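You operate a simulated robot arm through the tools that you are given. There is no shell and no other tool.

You are at the controls of a simulated robot arm. One attempt, no reset.

Task
Press the butter in the mould with the plunger and stand the mould on the white plate.
Fine: the plunger goes back in its place. Set down upright: mould plunger.
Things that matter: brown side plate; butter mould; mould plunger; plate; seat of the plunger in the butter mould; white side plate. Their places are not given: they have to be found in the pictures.

It is judged by the outcome, as a careful person would: the job done as asked, and still so three seconds after it is handed in. It fails if anything else is knocked over, pushed out of place, dropped, spilled or broken.

Robot
A 6-joint arm with a two-finger parallel gripper, fixed in place. Base frame: the origin is on the floor under the middle of its stand, x ahead of it, y to its left, z up; the work surface is at about z = 0.887. Readings come in m, degrees, newtons and seconds.
With the tool pointing down near the work surface it reaches from about 0.24 to 0.64 m from the base axis. Its first joint turns from -66.0 to 66.0 degrees. Payload 2.7 kg.
The tool frame sits at the grasp point between the pads (the TCP): z along the fingers, y along the line on which they close. The tips reach 0.023 m beyond it. Largest opening 0.094 m; finger width 0.038, thickness 0.01; the body of the gripper, 0.054 by 0.096 m, starts 0.039 m behind the TCP.
Orientation is that of the tool frame in the base frame, as a unit quaternion [w, x, y, z]. With the fingers straight down and closing along the base's y, the tool's x points along the base's -x, its y along +y and its z along -z.

Tools
- The arm moves only by the tool nudge_tool. Its arguments are lists of equal length, an entry for each row: "dp": the shift along the tool's x, y, z in m, a list of three; "dr": the turn, a rotation vector about the tool's x, y, z in degrees, a list of three; "gripper": the finger opening in m, from 0 to 0.094. In form: {"dp": [[x, y, z], ...], "dr": [[rx, ry, rz], ...], "gripper": [gripper, ...]}. A call has 1 to 20 rows; each row shifts and turns the commanded pose from where the row before left it, along the tool's axes as they then stand. Rows are played at 5 a second. More than 0.05 m and 8.6 degrees between two rows, or a gripper value outside its range, and nothing of the call is played. Where a pose cannot be reached the arm comes as near as it can. A force on the tool above 40 N (or 10 N above the force at the start of the call, whichever is more), or a blocked arm, ends the call early, and 0.2 s more pass. The fingers move at their own pace (about 0.045 m/s each) and stop on an object; they squeeze with about 34 N. The grip force told is the motor's: it shows also when the fingers shut on nothing. Time passes only in rows, and 0.2 s behind the last, so rows that do not move let the fingers close. It gives the time, the measured TCP pose, the force on the tool (base axes), the opening and the grip force at its end, in the units of the frame above (readings bear some noise), with the torque about the TCP (base axes, N m) and any sound that the robot's microphone picked up, and new pictures: "show" is both (left out), scene, wrist or none.
- Cameras (640 x 400 px; columns grow to the right, rows downward): "scene" is fixed at [0.0875, -0.4397, 1.3904]; the picture's right is [0.74, -0.67, 0.00], its down [-0.45, -0.49, -0.75] and it looks along [0.50, 0.55, -0.66] (base axes); focal length 214 px, centre (320, 200). "wrist" rides on the gripper at [0.086, 0.016, -0.075] in the tool frame; the picture's right is [-0.18, 0.98, 0.00], its down [-0.58, -0.11, -0.81] and it looks along [-0.79, -0.15, 0.59] (tool axes); focal length 243 px, centre (320, 200).
- probe_pixels(camera, pixels): there is no depth. For up to 12 entries [column, row, z] of the newest picture of that camera ("zoom" is the newest enlarged one), the place [x, y] in the base frame at which the ray of that pixel passes the height z, good to about 0.003 m, but the place of the scene camera against the robot may be out by one fixed shift of up to 0.012 m in any direction. No time passes.
- zoom(camera, box): a new picture of the part [left, top, right, bottom] of that camera's present view, enlarged. No time passes.
- job_done(): hands the job in; it is judged then, once.

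Unless the task says otherwise, let go and move clear before handing in.

The tools are called after "Emit:" by a JSON object that holds its "fn" and its "kwargs". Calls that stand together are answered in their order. nudge_tool: Moves the arm, as the interface text tells. Its arguments: {"type":"object","properties":{"dp":{"type":"array","items":{"type":"array","items":{"type":"number"}}},"dr":{"type":"array","items":{"type":"array","items":{"type":"number"}}},"gripper":{"type":"array","items":{"type":"number"}},"show":{"type":"string","enum":["both","scene","wrist","none"]}},"required":["dp","dr","gripper"]} The other tools are called the same way: probe_pixels (camera, pixels) gives the place at which the rays of pixels pass given heights; zoom (camera, box) takes an enlarged picture of a part of a camera's view; job_done () hands the job in.

At the start:

```text
time_s: 0.0
tool_pos: [0.4277, 0.007, 1.2379]
ee_rot: [0.0, -0.001, 1.0, 0.0]
contact_force: [-0.3, -1.2, 0.0]
wrist_torque: [-0.04, 0.0, 0.02]
grip_width: 0.094
grip_force: 0.1
```

scene: 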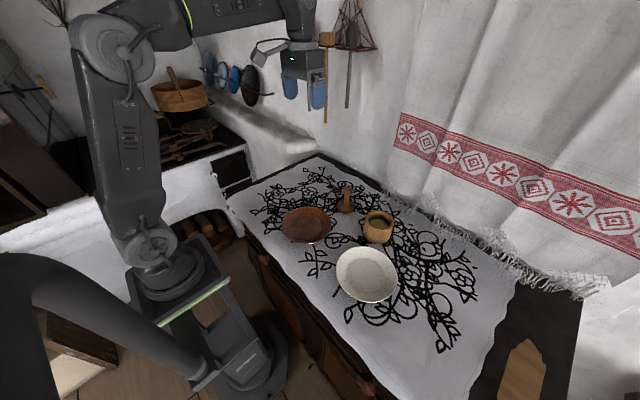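
wrist: 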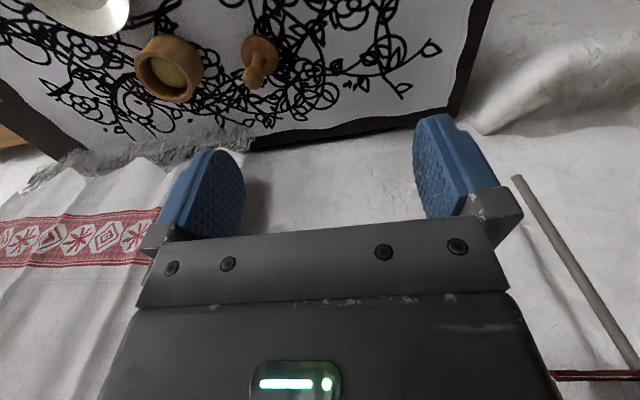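

The scene picture shows a brown plate near (306,225), the plunger standing near (346,200), the mould near (378,227) and the white plate near (367,275). I'll zoom in on both views before moving.

Emit:
{"fn": "zoom", "kwargs": {"camera": "scene", "box": [260, 160, 420, 310]}}

Emit:
{"fn": "zoom", "kwargs": {"camera": "wrist", "box": [40, 0, 320, 175]}}

Emit:
{"fn": "probe_pixels", "kwargs": {"camera": "scene", "pixels": [[306, 225, 0.9], [346, 211, 0.887], [347, 187, 0.97], [378, 242, 0.887], [379, 218, 0.94], [367, 275, 0.9]]}}

Emit:
{"fn": "probe_pixels", "kwargs": {"camera": "wrist", "pixels": [[262, 45, 0.887], [253, 80, 0.97], [170, 100, 0.887], [165, 75, 0.94], [90, 5, 0.89]]}}

```text
2.67 times, centred on (340, 235) of scene
```

zoom: 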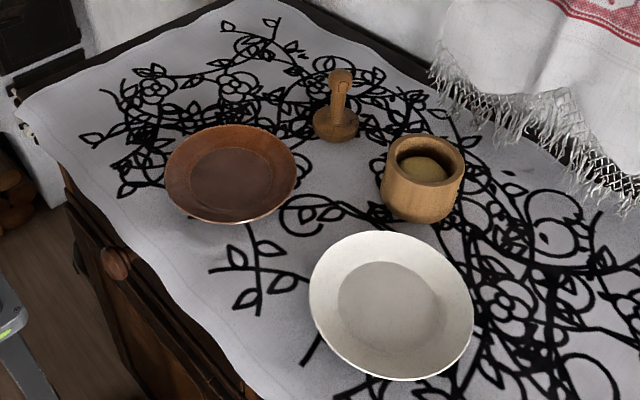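

```text
2.29 times, centred on (180, 88) of wrist
```

zoom: 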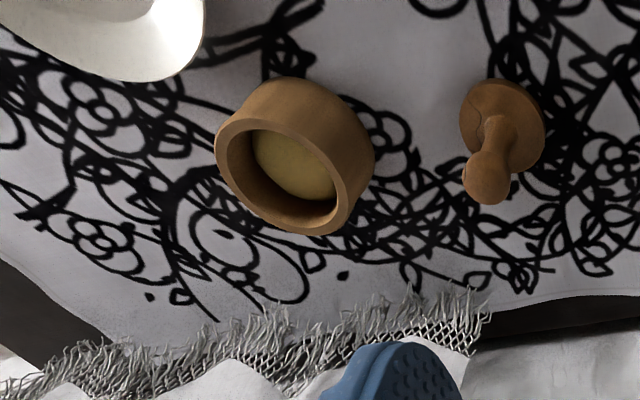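

```text
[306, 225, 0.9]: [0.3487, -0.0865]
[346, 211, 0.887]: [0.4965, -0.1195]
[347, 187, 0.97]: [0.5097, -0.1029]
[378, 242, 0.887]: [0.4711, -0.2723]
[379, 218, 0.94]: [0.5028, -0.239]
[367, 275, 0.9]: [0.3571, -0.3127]
```

```text
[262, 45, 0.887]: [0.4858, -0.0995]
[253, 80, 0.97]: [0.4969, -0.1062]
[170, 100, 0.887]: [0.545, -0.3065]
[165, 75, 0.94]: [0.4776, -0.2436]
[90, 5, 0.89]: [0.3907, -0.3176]
```

The plunger stands at about (0.50,-0.11) and the mould at about (0.49,-0.24), with butter in it. The mould looks nearly as wide as the gripper opens, so I'll back the wrist camera off for a better measuring view.

Emit:
{"fn": "nudge_tool", "kwargs": {"dp": [[0.016, -0.03, 0.012], [0.016, -0.03, 0.012], [0.016, -0.03, 0.012], [0.016, -0.03, 0.012], [0.016, -0.03, 0.012], [0, 0, 0]], "dr": [[0, 0, 0], [0, 0, 0], [0, 0, 0], [0, 0, 0], [0, 0, 0], [0, 0, 0]], "gripper": [0.094, 0.094, 0.094, 0.094, 0.094, 0.094]}}

```text
time_s: 1.4
tool_pos: [0.3496, -0.1452, 1.178]
ee_rot: [0.0, 0.001, 1.0, 0.0]
contact_force: [-0.1, -0.1, -0.1]
wrist_torque: [0.02, 0.04, 0.05]
grip_width: 0.0937
grip_force: 0.1
```

scene: 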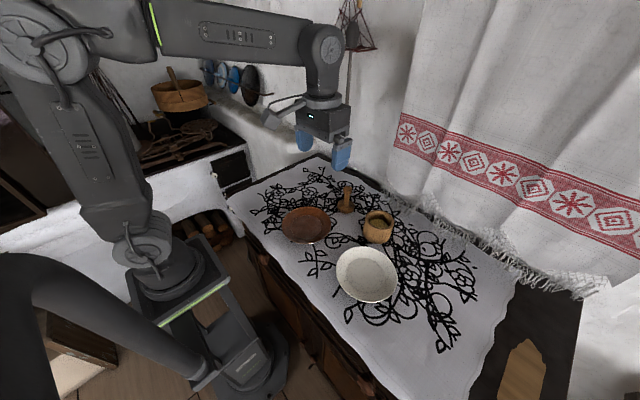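
wrist: 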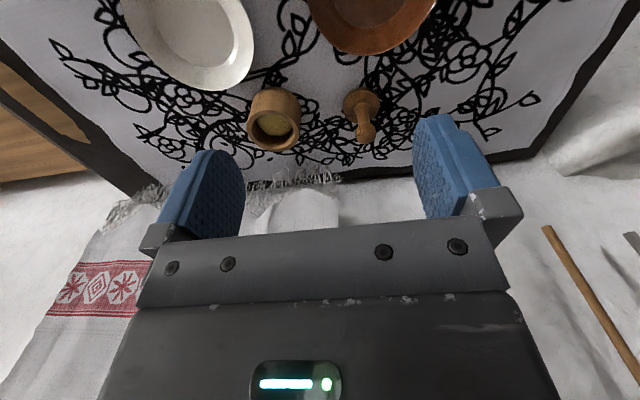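

Emit:
{"fn": "zoom", "kwargs": {"camera": "wrist", "box": [224, 60, 416, 180]}}

Emit:
{"fn": "zoom", "kwargs": {"camera": "wrist", "box": [100, 0, 340, 150]}}

```text
3.33 times, centred on (320, 120) of wrist
```

zoom: 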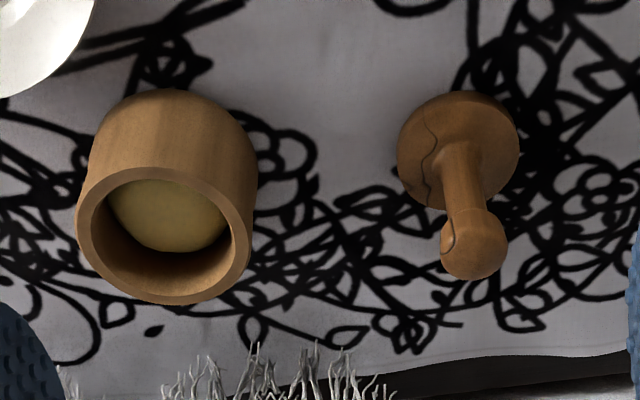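

```text
2.67 times, centred on (220, 75) of wrist
```

zoom: 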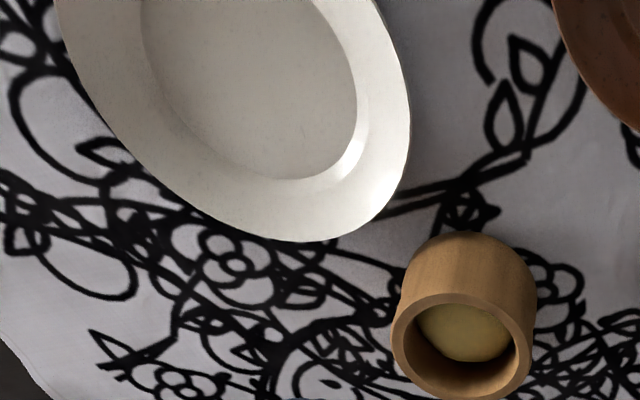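

Emit:
{"fn": "probe_pixels", "kwargs": {"camera": "wrist", "pixels": [[273.2, 130.8, 0.94], [273.2, 130.8, 0.95], [273.2, 130.8, 0.96], [246.5, 131, 0.95], [299.9, 128, 0.95], [274, 86.4, 0.887], [273.2, 110.1, 0.95], [273.2, 151.5, 0.95]]}}

Emit:
{"fn": "probe_pixels", "kwargs": {"camera": "wrist", "pixels": [[343.1, 103, 0.89], [380.3, 103, 0.89], [361, 87, 0.89], [361.5, 104, 0.895], [366.5, 133.5, 0.95], [366.5, 133.5, 0.96], [366.5, 133.5, 0.97], [366.5, 144, 0.97], [356, 131, 0.96], [376.6, 131, 0.96]]}}

```text
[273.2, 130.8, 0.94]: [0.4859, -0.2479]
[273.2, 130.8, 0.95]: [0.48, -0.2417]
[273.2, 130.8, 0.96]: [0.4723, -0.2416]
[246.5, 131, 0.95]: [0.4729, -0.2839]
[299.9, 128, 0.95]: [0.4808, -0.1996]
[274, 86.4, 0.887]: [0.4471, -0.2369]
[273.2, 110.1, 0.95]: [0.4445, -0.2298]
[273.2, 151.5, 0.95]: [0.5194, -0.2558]
```

```text
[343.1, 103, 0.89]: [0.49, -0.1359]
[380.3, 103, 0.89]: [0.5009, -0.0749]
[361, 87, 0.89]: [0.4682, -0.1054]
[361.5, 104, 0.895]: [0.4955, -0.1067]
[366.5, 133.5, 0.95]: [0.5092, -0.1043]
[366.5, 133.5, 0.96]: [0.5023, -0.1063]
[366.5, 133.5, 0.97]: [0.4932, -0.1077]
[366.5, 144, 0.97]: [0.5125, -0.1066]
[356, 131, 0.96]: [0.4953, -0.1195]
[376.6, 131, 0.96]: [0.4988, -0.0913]
```

The mould measures about 0.08 m wide, centred near (0.484,-0.247). The plunger is at about (0.496,-0.107) with its knob near z 0.967. I'll move over the plunger for a closer wrist view.

Emit:
{"fn": "nudge_tool", "kwargs": {"dp": [[-0.022, 0.0076, 0.02], [-0.022, 0.0076, 0.02], [-0.022, 0.0076, 0.02], [-0.022, 0.0076, 0.02], [-0.022, 0.0076, 0.02], [0, 0, 0]], "dr": [[0, 0, 0], [0, 0, 0], [0, 0, 0], [0, 0, 0], [0, 0, 0], [0, 0, 0]], "gripper": [0.094, 0.094, 0.094, 0.094, 0.094, 0.094], "show": "wrist"}}

Emit:
{"fn": "zoom", "kwargs": {"camera": "wrist", "box": [140, 0, 460, 200]}}

```text
time_s: 2.8
tool_pos: [0.4562, -0.1076, 1.0792]
ee_rot: [0.0, 0.001, 1.0, 0.0]
contact_force: [-0.2, 0.1, -0.2]
wrist_torque: [-0.03, 0.0, 0.01]
grip_width: 0.0938
grip_force: 0.0
```

wrist: 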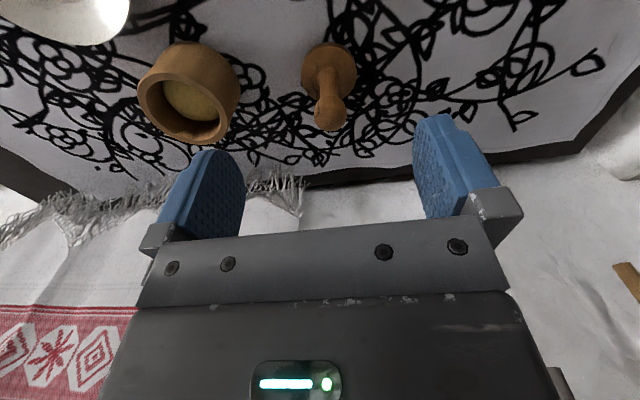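

```text
2.00 times, centred on (300, 100) of wrist
```

zoom: 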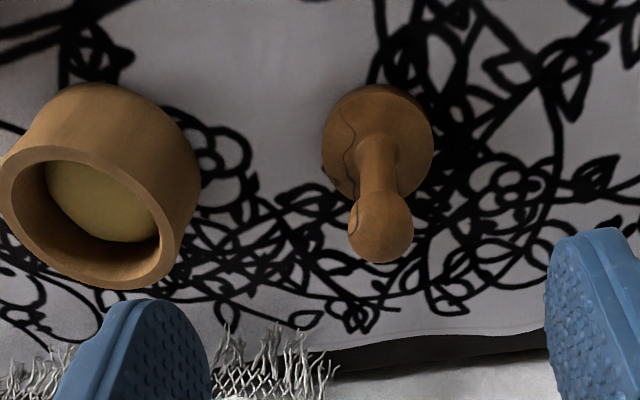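

Emit:
{"fn": "zoom", "kwargs": {"camera": "wrist", "box": [120, 25, 248, 155]}}

Emit:
{"fn": "zoom", "kwargs": {"camera": "wrist", "box": [280, 30, 376, 140]}}

```text
3.08 times, centred on (184, 90) of wrist
```

zoom: 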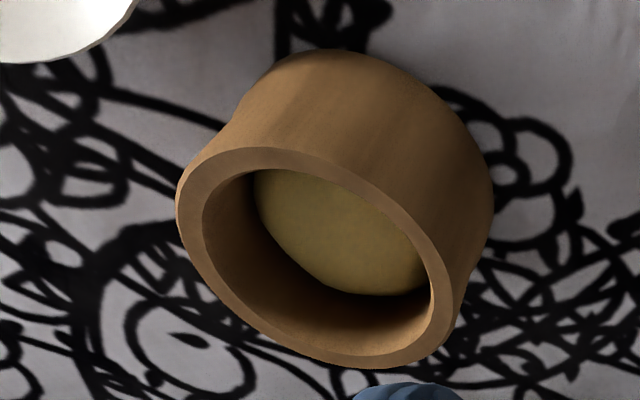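

```text
3.64 times, centred on (328, 85) of wrist
```

zoom: 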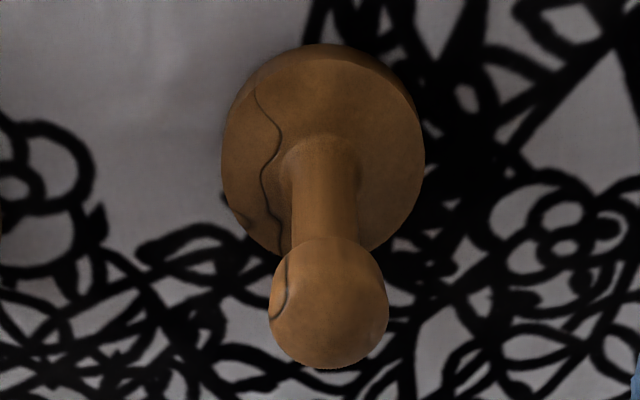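

From the two wrist views I get the plunger axis at about (0.497,-0.106), with the knob about 0.029 wide and centred near z 0.965. I'll move directly above it and check alignment before going down.

Emit:
{"fn": "nudge_tool", "kwargs": {"dp": [[-0.0136, 0.0006, 0.0165], [-0.0136, 0.0005, 0.0165], [-0.0136, 0.0005, 0.0165], [0, 0, 0]], "dr": [[0, 0, 0], [0, 0, 0], [0, 0, 0], [0, 0, 0]], "gripper": [0.094, 0.094, 0.094, 0.094]}}

Emit:
{"fn": "zoom", "kwargs": {"camera": "wrist", "box": [200, 20, 440, 200]}}

```text
time_s: 3.8
tool_pos: [0.4979, -0.104, 1.0285]
ee_rot: [0.0, 0.0, 1.0, -0.001]
contact_force: [0.1, 0.4, 0.7]
wrist_torque: [0.0, -0.02, -0.01]
grip_width: 0.0941
grip_force: 0.0
```

scene: 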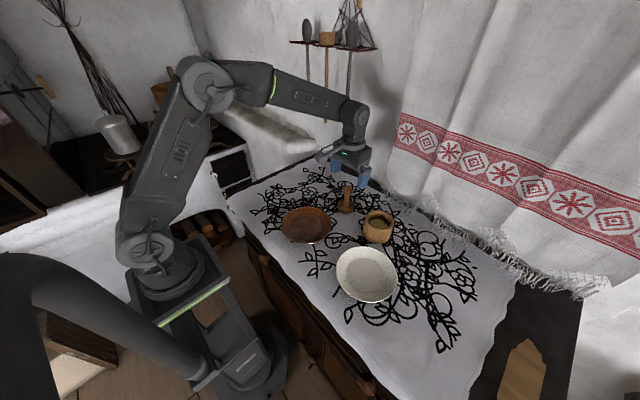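
wrist: 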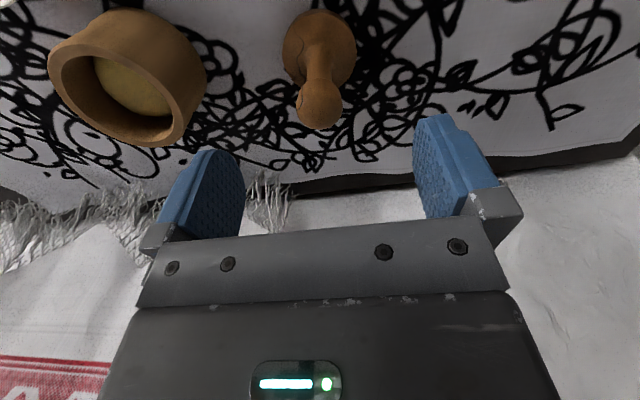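

```text
2.22 times, centred on (320, 110) of wrist
```

zoom: 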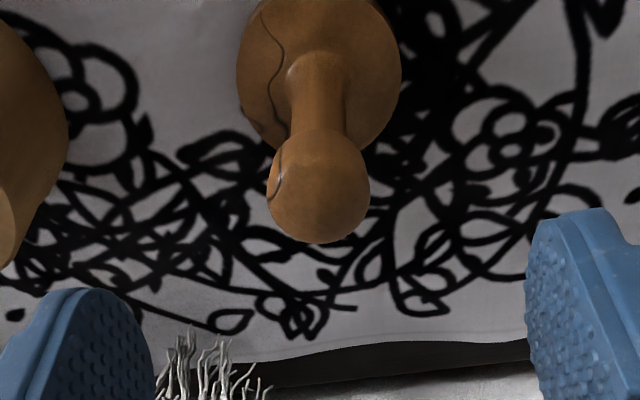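

The knob centre at about (319,104) puts it at (0.497,-0.105), nearly under the TCP. I'll go down to z of about 0.953 and look before closing.

Emit:
{"fn": "nudge_tool", "kwargs": {"dp": [[0.0005, -0.001, 0.019], [0, 0, 0.019], [0, 0, 0.019], [0, 0, 0.0185], [0, 0, 0]], "dr": [[0, 0, 0], [0, 0, 0], [0, 0, 0], [0, 0, 0], [0, 0, 0]], "gripper": [0.094, 0.094, 0.094, 0.094, 0.094]}}

Emit:
{"fn": "zoom", "kwargs": {"camera": "wrist", "box": [160, 60, 480, 260]}}

Emit:
{"fn": "zoom", "kwargs": {"camera": "scene", "box": [300, 150, 420, 250]}}

```text
time_s: 5.0
tool_pos: [0.498, -0.1056, 0.9529]
ee_rot: [0.0, 0.0, 1.0, 0.0]
contact_force: [0.2, -0.2, -0.7]
wrist_torque: [-0.04, 0.0, 0.0]
grip_width: 0.0942
grip_force: 0.0
```

scene: 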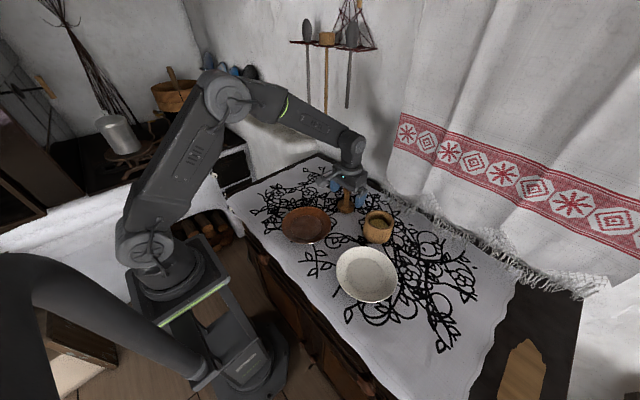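
wrist: 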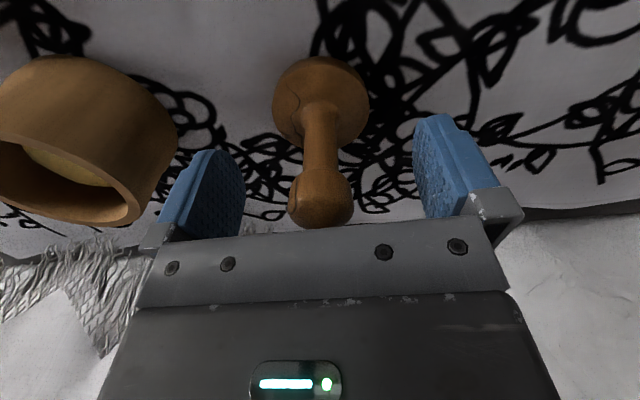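

```text
2.00 times, centred on (320, 160) of wrist
```

zoom: 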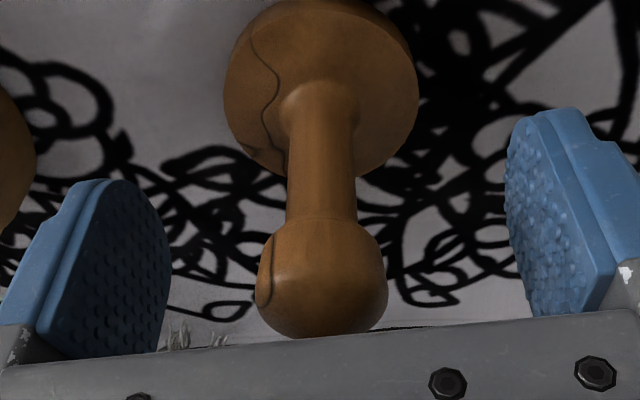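

```text
4.00 times, centred on (360, 200) of scene
```

zoom: 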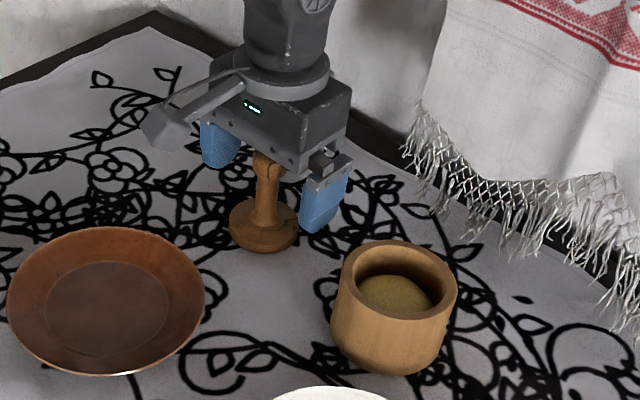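

The knob sits midway between the pads at wrist pixel (321,198), about 1 cm above TCP height. I'll close on it.

Emit:
{"fn": "nudge_tool", "kwargs": {"dp": [[0, 0, 0], [0, 0, 0], [0, 0, 0], [0, 0, 0], [0, 0, 0], [0, 0, 0]], "dr": [[0, 0, 0], [0, 0, 0], [0, 0, 0], [0, 0, 0], [0, 0, 0], [0, 0, 0]], "gripper": [0.07, 0.05, 0.035, 0.01, 0.01, 0.01], "show": "wrist"}}

Emit:
{"fn": "zoom", "kwargs": {"camera": "wrist", "box": [160, 60, 480, 260]}}

```text
time_s: 6.4
tool_pos: [0.4995, -0.1055, 0.9535]
ee_rot: [0.001, 0.0, 1.0, 0.0]
contact_force: [0.5, -0.1, -0.1]
wrist_torque: [-0.02, 0.0, 0.02]
grip_width: 0.0288
grip_force: 34.0
```

wrist: 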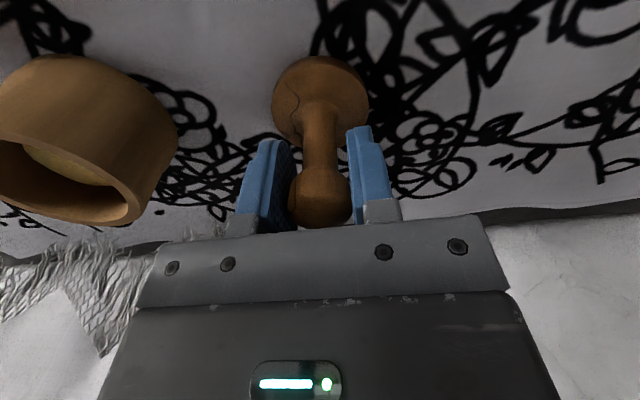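

```text
2.00 times, centred on (320, 160) of wrist
```

zoom: 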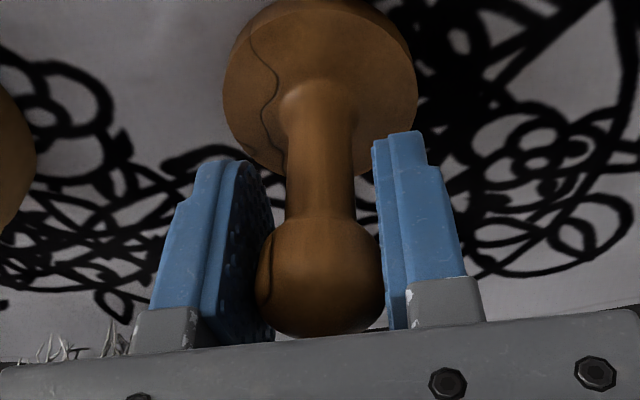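

The grip holds at 0.0288 m and 34 N on the knob. I'll lift the plunger straight up and check that it hangs upright.

Emit:
{"fn": "nudge_tool", "kwargs": {"dp": [[0, 0, -0.01], [0, 0, -0.015], [0, 0, -0.02], [0, 0, -0.025], [0, 0, -0.025], [0, 0, -0.015], [0, 0, 0]], "dr": [[0, 0, 0], [0, 0, 0], [0, 0, 0], [0, 0, 0], [0, 0, 0], [0, 0, 0], [0, 0, 0]], "gripper": [0.01, 0.01, 0.01, 0.01, 0.01, 0.01, 0.01]}}

Emit:
{"fn": "zoom", "kwargs": {"camera": "wrist", "box": [0, 0, 480, 260]}}

Emit:
{"fn": "zoom", "kwargs": {"camera": "scene", "box": [300, 150, 420, 250]}}

```text
time_s: 8.0
tool_pos: [0.4971, -0.1049, 1.0631]
ee_rot: [0.0, 0.001, 1.0, 0.0]
contact_force: [-0.7, 0.1, -1.5]
wrist_torque: [-0.01, -0.02, -0.03]
grip_width: 0.0291
grip_force: 34.0
```

scene: 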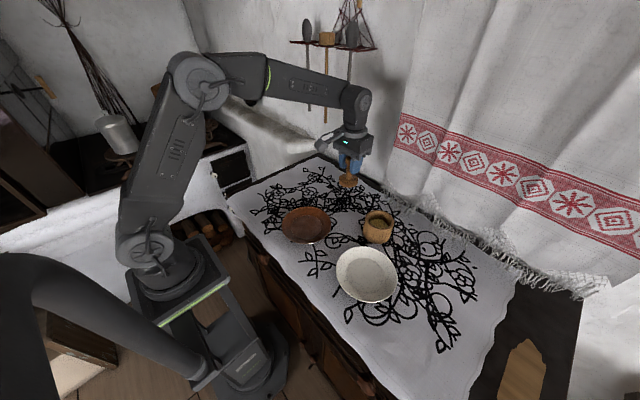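
wrist: 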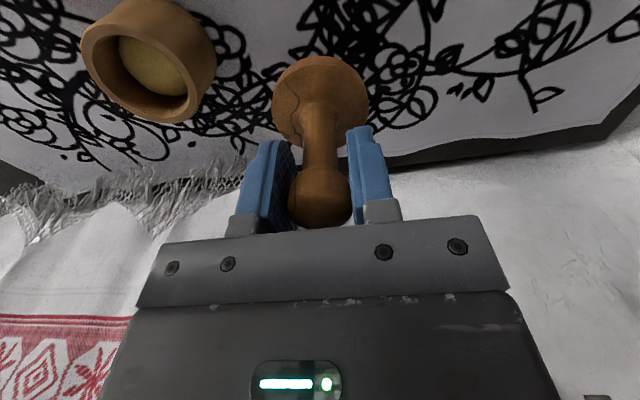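

```text
1.33 times, centred on (240, 130) of wrist
```

zoom: 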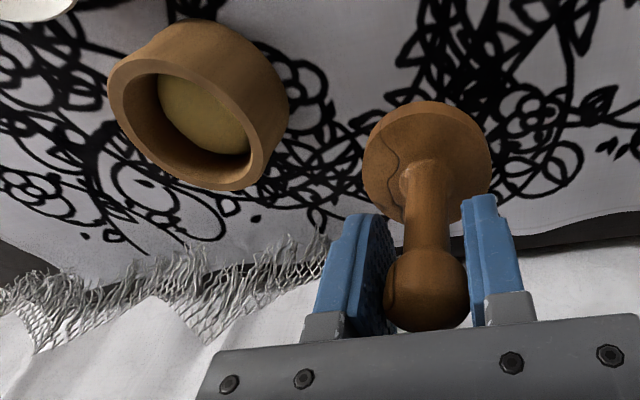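

```text
4.00 times, centred on (360, 200) of scene
```

zoom: 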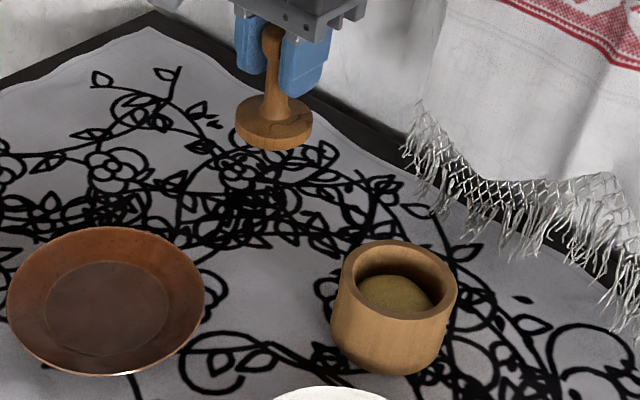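

Emit:
{"fn": "zoom", "kwargs": {"camera": "wrist", "box": [70, 0, 230, 130]}}

```text
3.08 times, centred on (150, 65) of wrist
```

zoom: 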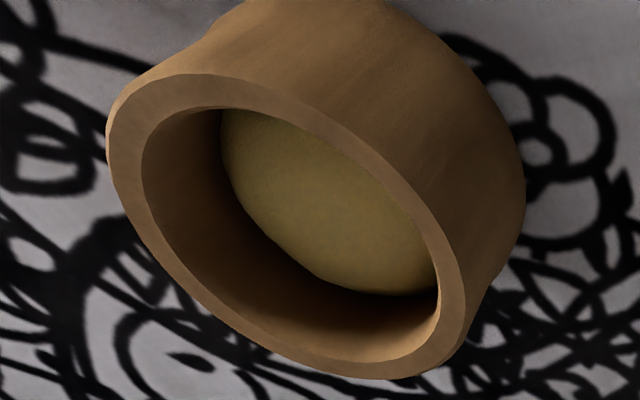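

The plunger hangs upright in the grip. I'll zoom further on the scene view to pin down the mould's rim height and centre.

Emit:
{"fn": "zoom", "kwargs": {"camera": "scene", "box": [350, 200, 410, 250]}}

Emit:
{"fn": "zoom", "kwargs": {"camera": "scene", "box": [310, 240, 420, 310]}}

```text
8.00 times, centred on (380, 225) of scene
```

zoom: 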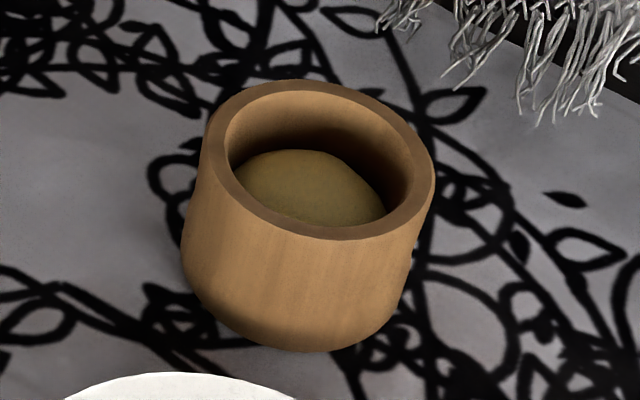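

```text
5.71 times, centred on (365, 275) of scene
```

zoom: 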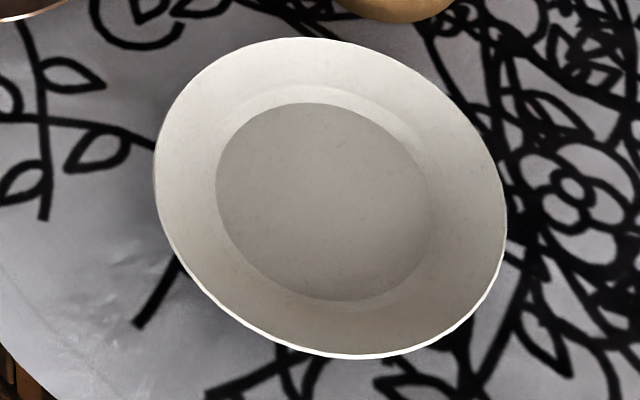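

The scene and wrist views agree on the rim at about z 0.945, centred near (0.485,-0.246), with the opening about 0.066 wide for the 0.058 disc. I'll carry the plunger over the mould, keeping it high.

Emit:
{"fn": "nudge_tool", "kwargs": {"dp": [[0.0025, -0.0281, -0.0014], [0.0025, -0.0281, -0.0014], [0.0025, -0.0281, -0.0014], [0.0025, -0.0281, -0.0014], [0.0025, -0.0281, -0.0014], [0, 0, 0]], "dr": [[0, 0, 0], [0, 0, 0], [0, 0, 0], [0, 0, 0], [0, 0, 0], [0, 0, 0]], "gripper": [0.01, 0.01, 0.01, 0.01, 0.01, 0.01]}}

Emit:
{"fn": "zoom", "kwargs": {"camera": "wrist", "box": [220, 0, 420, 125]}}

Emit:
{"fn": "zoom", "kwargs": {"camera": "scene", "box": [340, 170, 420, 250]}}

```text
time_s: 9.4
tool_pos: [0.4859, -0.2475, 1.0687]
ee_rot: [0.0, -0.001, 1.0, 0.0]
contact_force: [-0.3, -0.2, -1.4]
wrist_torque: [-0.01, 0.02, -0.01]
grip_width: 0.029
grip_force: 34.2
```

scene: 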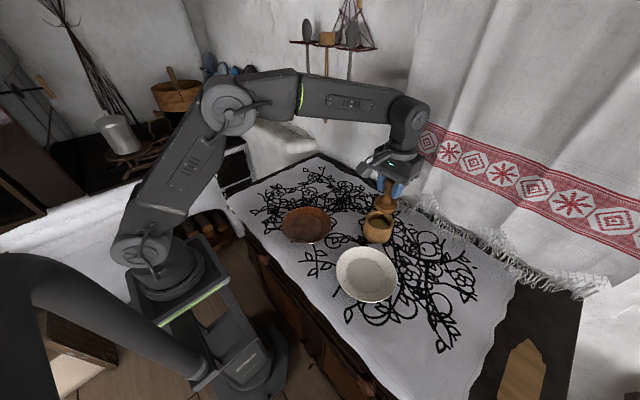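
wrist: 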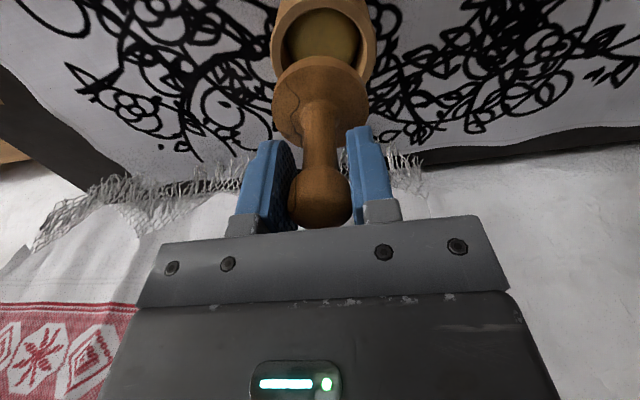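

```text
3.20 times, centred on (320, 62) of wrist
```

zoom: 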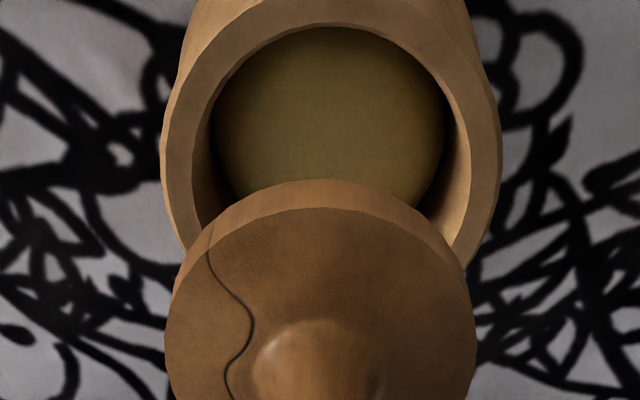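

```text
5.00 times, centred on (380, 210) of scene
```

zoom: 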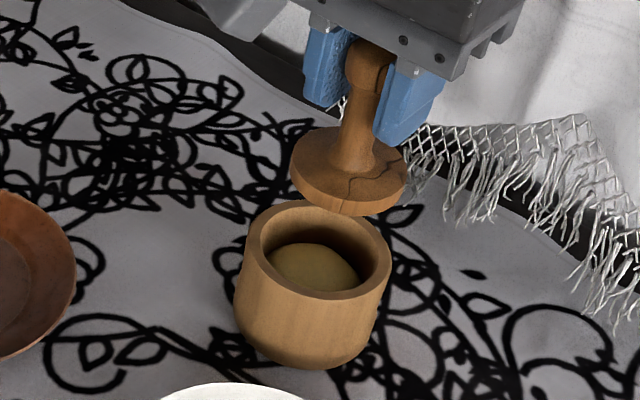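

In the wrist zoom the mould opening is centred at about column 330 and the disc at 320. The disc therefore needs to move about 3 mm in +y. I'll shift it and go down to about 1.5 cm above the rim.

Emit:
{"fn": "nudge_tool", "kwargs": {"dp": [[-0.0005, 0.0028, 0.01], [0, 0, 0.015], [0, 0, 0.015], [0, 0, 0]], "dr": [[0, 0, 0], [0, 0, 0], [0, 0, 0], [0, 0, 0]], "gripper": [0.01, 0.01, 0.01, 0.01]}}

Emit:
{"fn": "zoom", "kwargs": {"camera": "wrist", "box": [220, 0, 420, 125]}}

Emit:
{"fn": "zoom", "kwargs": {"camera": "scene", "box": [350, 190, 410, 250]}}

```text
time_s: 10.4
tool_pos: [0.4867, -0.2426, 1.0299]
ee_rot: [0.0, 0.0, 1.0, 0.001]
contact_force: [-0.2, -0.8, -1.4]
wrist_torque: [0.02, 0.01, 0.02]
grip_width: 0.0291
grip_force: 33.8
```

scene: 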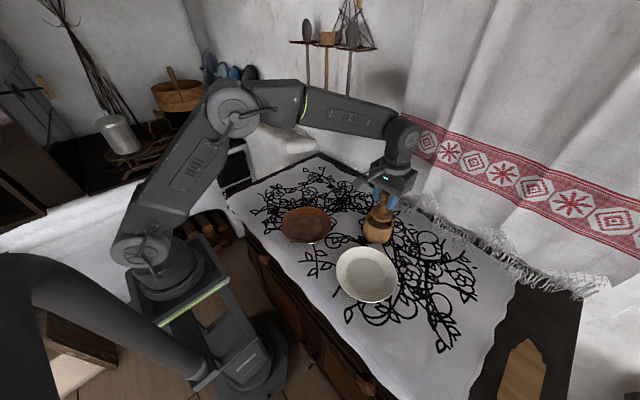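
wrist: 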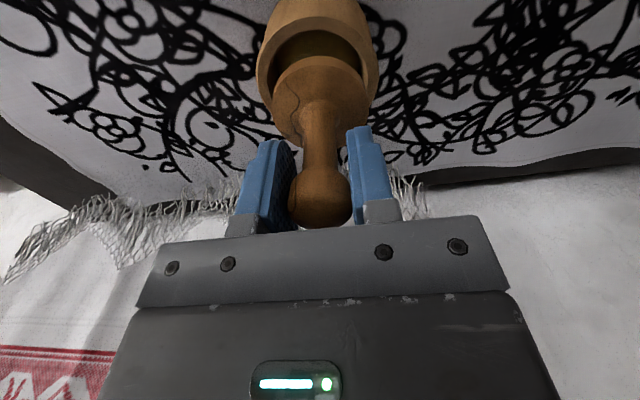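

```text
3.20 times, centred on (320, 62) of wrist
```

zoom: 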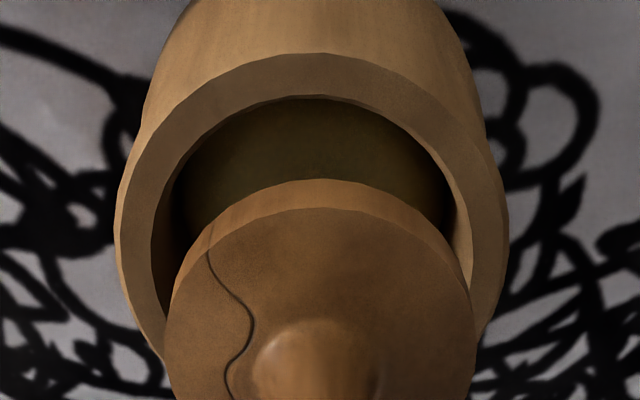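

```text
6.67 times, centred on (380, 220) of scene
```

zoom: 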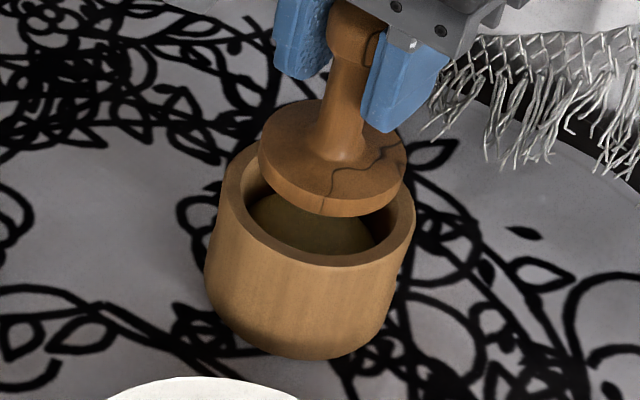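

The disc is about 2 mm off in y and 2 mm off in x: in the wrist zoom the rim is centred at column 311 and the disc at 320, and the scene view agrees with a rim height near 0.95. I'll correct that and drop a little closer before checking again.

Emit:
{"fn": "nudge_tool", "kwargs": {"dp": [[0.0024, -0.0014, 0.0], [0, 0, 0.006], [0, 0, 0], [0, 0, 0]], "dr": [[0, 0, 0], [0, 0, 0], [0, 0, 0], [0, 0, 0]], "gripper": [0.01, 0.01, 0.01, 0.01]}}

Emit:
{"fn": "zoom", "kwargs": {"camera": "wrist", "box": [220, 0, 420, 125]}}

Emit:
{"fn": "zoom", "kwargs": {"camera": "scene", "box": [350, 190, 410, 250]}}

```text
time_s: 11.4
tool_pos: [0.4835, -0.2433, 1.0258]
ee_rot: [-0.001, 0.0, 1.0, 0.0]
contact_force: [-0.2, -0.3, -1.1]
wrist_torque: [0.01, 0.0, 0.03]
grip_width: 0.029
grip_force: 34.3
```

scene: 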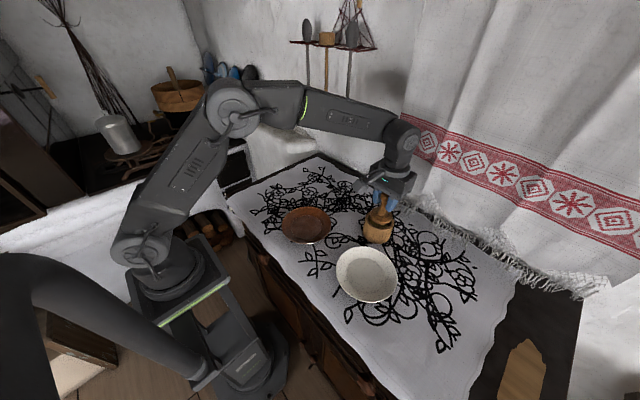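
wrist: 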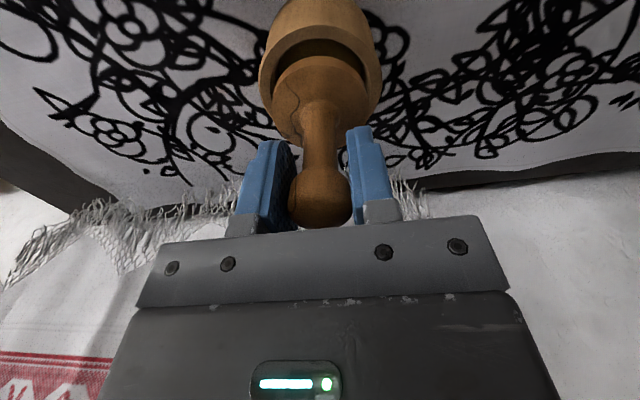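

```text
3.20 times, centred on (320, 62) of wrist
```

zoom: 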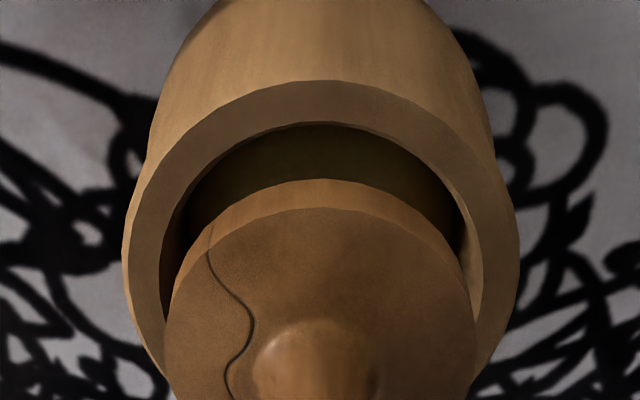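

```text
6.67 times, centred on (380, 220) of scene
```

zoom: 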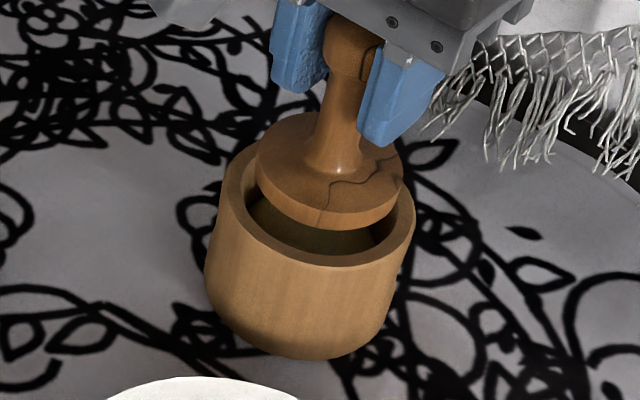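

The disc is now centred over the opening, with both disc and rim at about column 320 in the wrist zoom and an even gap around it. I'll lower it slowly past the rim while watching the force.

Emit:
{"fn": "nudge_tool", "kwargs": {"dp": [[0, 0.0005, 0.004], [0, 0, 0.004], [0, 0, 0.004], [0, 0, 0]], "dr": [[0, 0, 0], [0, 0, 0], [0, 0, 0], [0, 0, 0]], "gripper": [0.01, 0.01, 0.01, 0.01]}}

Emit:
{"fn": "zoom", "kwargs": {"camera": "wrist", "box": [220, 0, 420, 125]}}

Emit:
{"fn": "zoom", "kwargs": {"camera": "scene", "box": [350, 190, 410, 250]}}

```text
time_s: 12.4
tool_pos: [0.4847, -0.2436, 1.012]
ee_rot: [0.0, 0.0, 1.0, 0.0]
contact_force: [0.4, -1.1, -0.1]
wrist_torque: [-0.02, 0.0, -0.01]
grip_width: 0.0288
grip_force: 34.5
```

scene: 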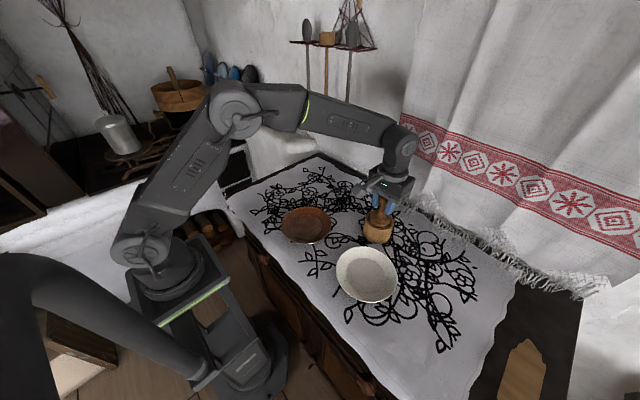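
wrist: 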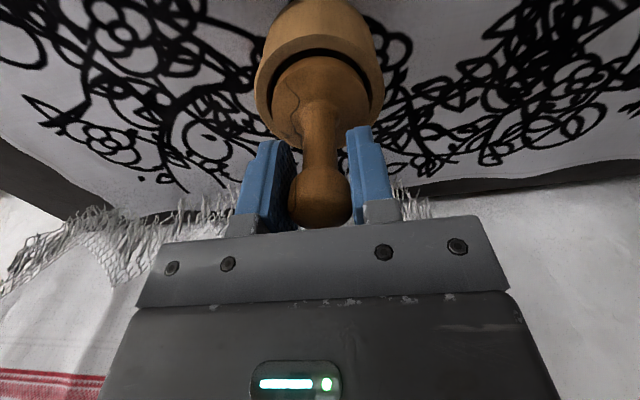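

```text
3.20 times, centred on (320, 62) of wrist
```

zoom: 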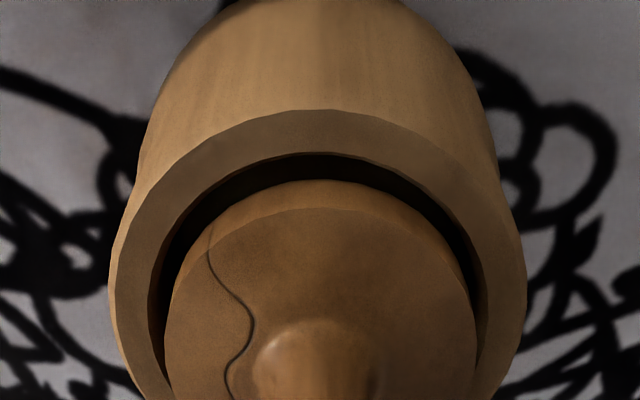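

```text
6.67 times, centred on (380, 220) of scene
```

zoom: 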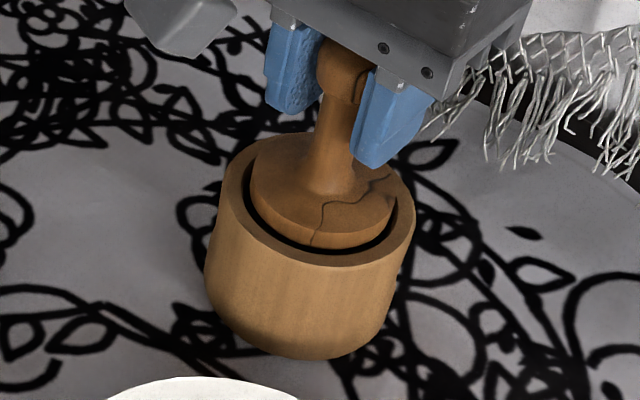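

The disc is level with the rim with a clear gap all round, and no force shows. I'll continue down in small steps.

Emit:
{"fn": "nudge_tool", "kwargs": {"dp": [[0, -0.0003, 0.004], [0, 0, 0.004], [0, 0, 0.003], [0, 0, 0]], "dr": [[0, 0, 0], [0, 0, 0], [0, 0, 0], [0, 0, 0]], "gripper": [0.01, 0.01, 0.01, 0.01]}}

Emit:
{"fn": "zoom", "kwargs": {"camera": "wrist", "box": [220, 0, 420, 125]}}

Emit:
{"fn": "zoom", "kwargs": {"camera": "scene", "box": [350, 190, 410, 250]}}

```text
time_s: 13.4
tool_pos: [0.4829, -0.2436, 1.0027]
ee_rot: [0.0, 0.001, 1.0, 0.0]
contact_force: [-0.2, 0.0, -0.1]
wrist_torque: [-0.03, 0.01, 0.01]
grip_width: 0.029
grip_force: 33.9
```

scene: 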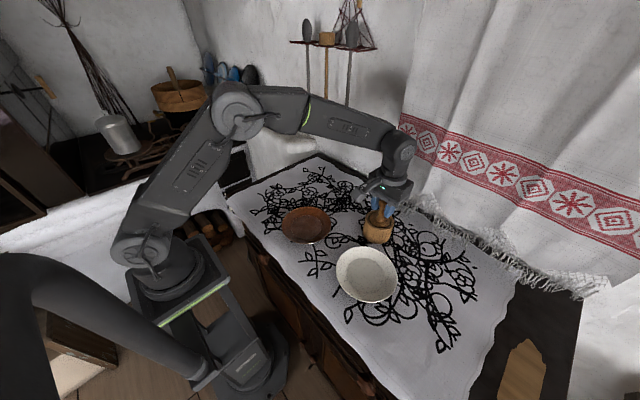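
wrist: 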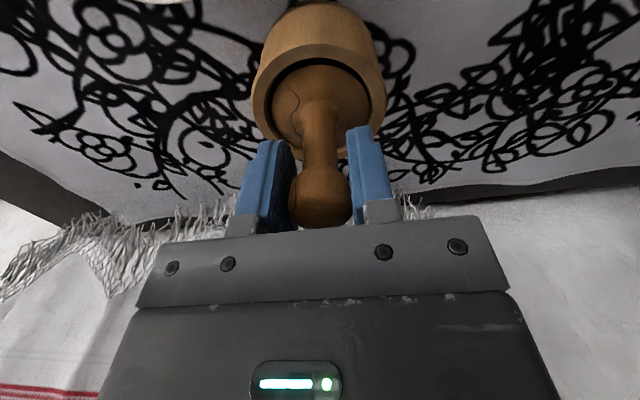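

```text
3.20 times, centred on (320, 62) of wrist
```

zoom: 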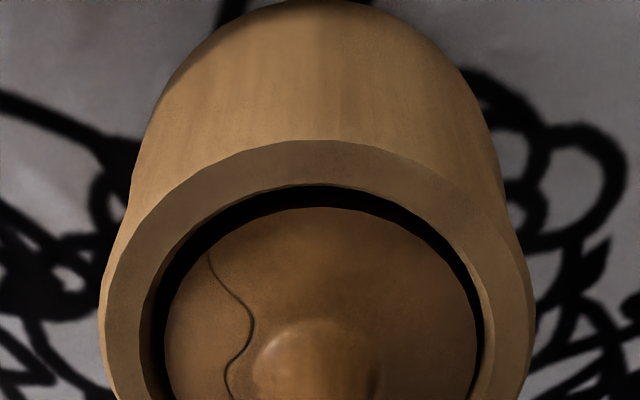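

```text
6.67 times, centred on (380, 220) of scene
```

zoom: 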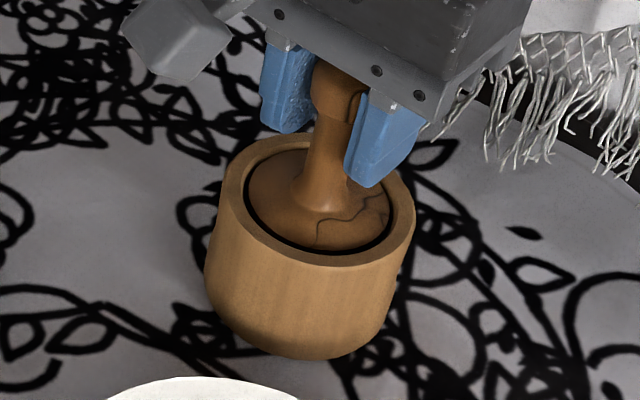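

The disc is inside the mould with an even dark gap and no force yet. I'll keep going down in small steps until the butter pushes back.

Emit:
{"fn": "nudge_tool", "kwargs": {"dp": [[0, -0.0004, 0.003], [0, 0, 0.003], [0, 0, 0.002], [0, 0, 0]], "dr": [[0, 0, 0], [0, 0, 0], [0, 0, 0], [0, 0, 0]], "gripper": [0.01, 0.01, 0.01, 0.01], "show": "none"}}

```text
time_s: 14.4
tool_pos: [0.4824, -0.2443, 0.994]
ee_rot: [0.0, 0.0, 1.0, 0.001]
contact_force: [0.0, -0.4, 0.0]
wrist_torque: [0.0, 0.01, 0.0]
grip_width: 0.029
grip_force: 34.0
```

The vertical force has gone from -1.4 N to about 0, so the plunger may be starting to bear on the butter. I'll continue down and watch.

Emit:
{"fn": "nudge_tool", "kwargs": {"dp": [[0, 0, 0.003], [0, 0, 0.003], [0, 0, 0]], "dr": [[0, 0, 0], [0, 0, 0], [0, 0, 0]], "gripper": [0.01, 0.01, 0.01], "show": "both"}}

Emit:
{"fn": "zoom", "kwargs": {"camera": "scene", "box": [350, 190, 410, 250]}}

Emit:
{"fn": "zoom", "kwargs": {"camera": "wrist", "box": [220, 20, 420, 145]}}

```text
time_s: 15.2
tool_pos: [0.4832, -0.2442, 0.9869]
ee_rot: [0.0, 0.0, 1.0, 0.0]
contact_force: [0.2, 0.2, 0.1]
wrist_torque: [0.0, -0.05, 0.0]
grip_width: 0.0289
grip_force: 34.0
```

scene: 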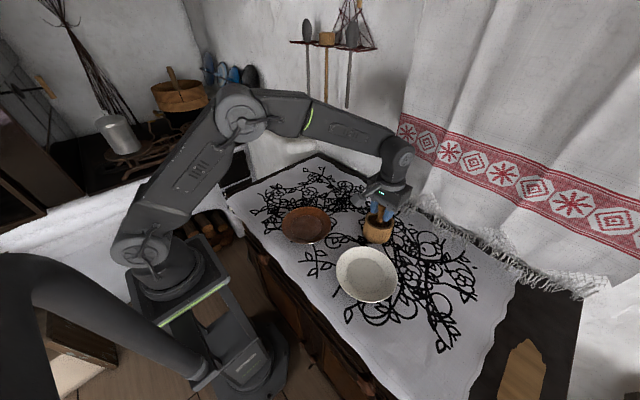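
wrist: 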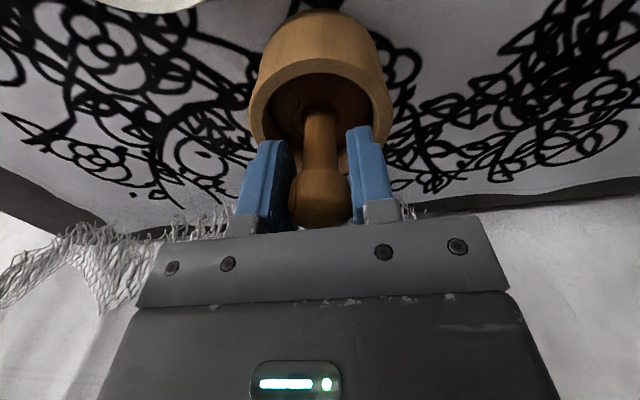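

```text
6.67 times, centred on (380, 220) of scene
```

zoom: 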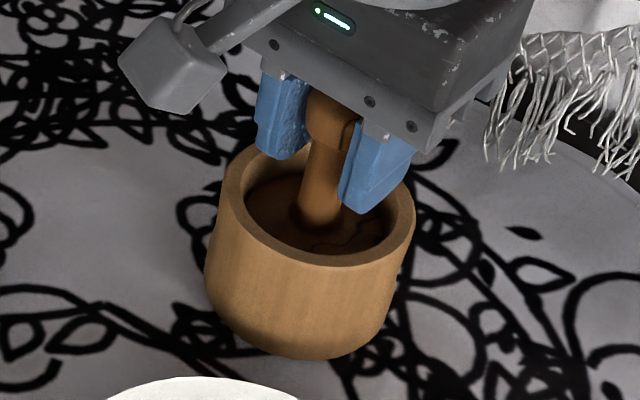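

```text
3.20 times, centred on (320, 82) of wrist
```

zoom: 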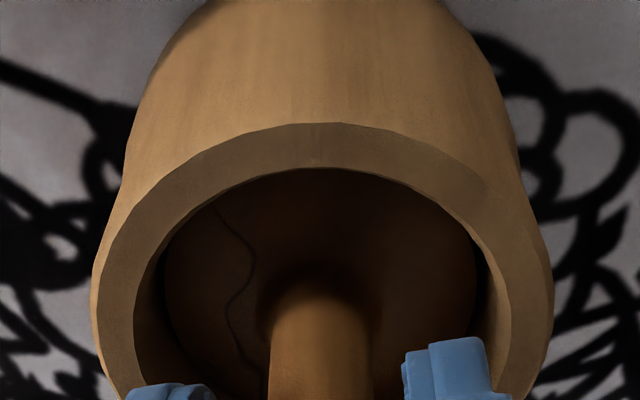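

The disc bottom is now near z 0.921, the fingertips near 0.964 are still above the rim, and the plunger has not slipped. I'll keep pressing in small steps.

Emit:
{"fn": "nudge_tool", "kwargs": {"dp": [[0, 0, 0.002], [0, 0, 0.002], [0, 0, 0.001], [0, 0, 0]], "dr": [[0, 0, 0], [0, 0, 0], [0, 0, 0], [0, 0, 0]], "gripper": [0.01, 0.01, 0.01, 0.01], "show": "wrist"}}

Emit:
{"fn": "zoom", "kwargs": {"camera": "wrist", "box": [200, 20, 440, 240]}}

Emit:
{"fn": "zoom", "kwargs": {"camera": "scene", "box": [350, 190, 410, 250]}}

```text
time_s: 16.2
tool_pos: [0.4832, -0.2456, 0.9826]
ee_rot: [0.0, 0.0, 1.0, 0.001]
contact_force: [0.2, 0.1, -0.9]
wrist_torque: [-0.04, 0.04, 0.02]
grip_width: 0.029
grip_force: 33.8
```

wrist: 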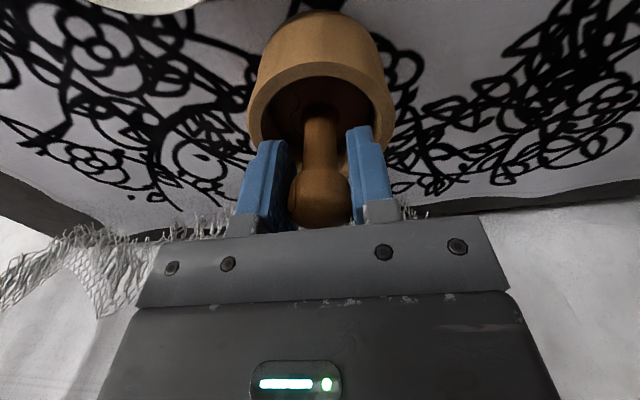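

```text
1.82 times, centred on (320, 130) of wrist
```

zoom: 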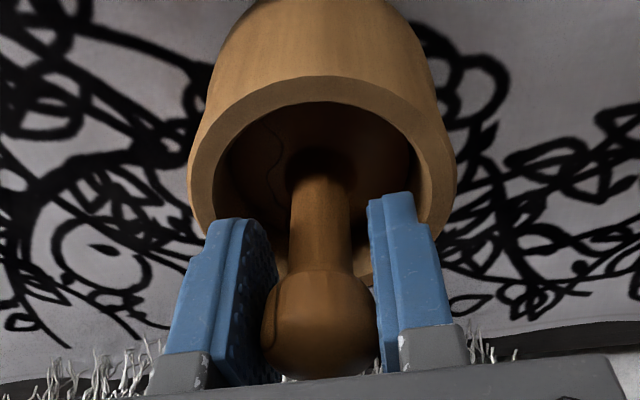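

```text
6.67 times, centred on (380, 220) of scene
```

zoom: 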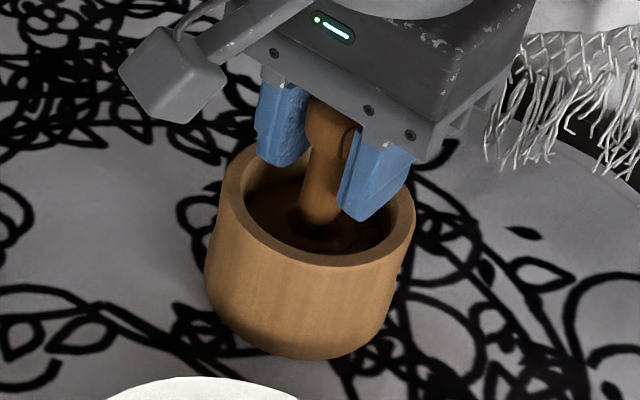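

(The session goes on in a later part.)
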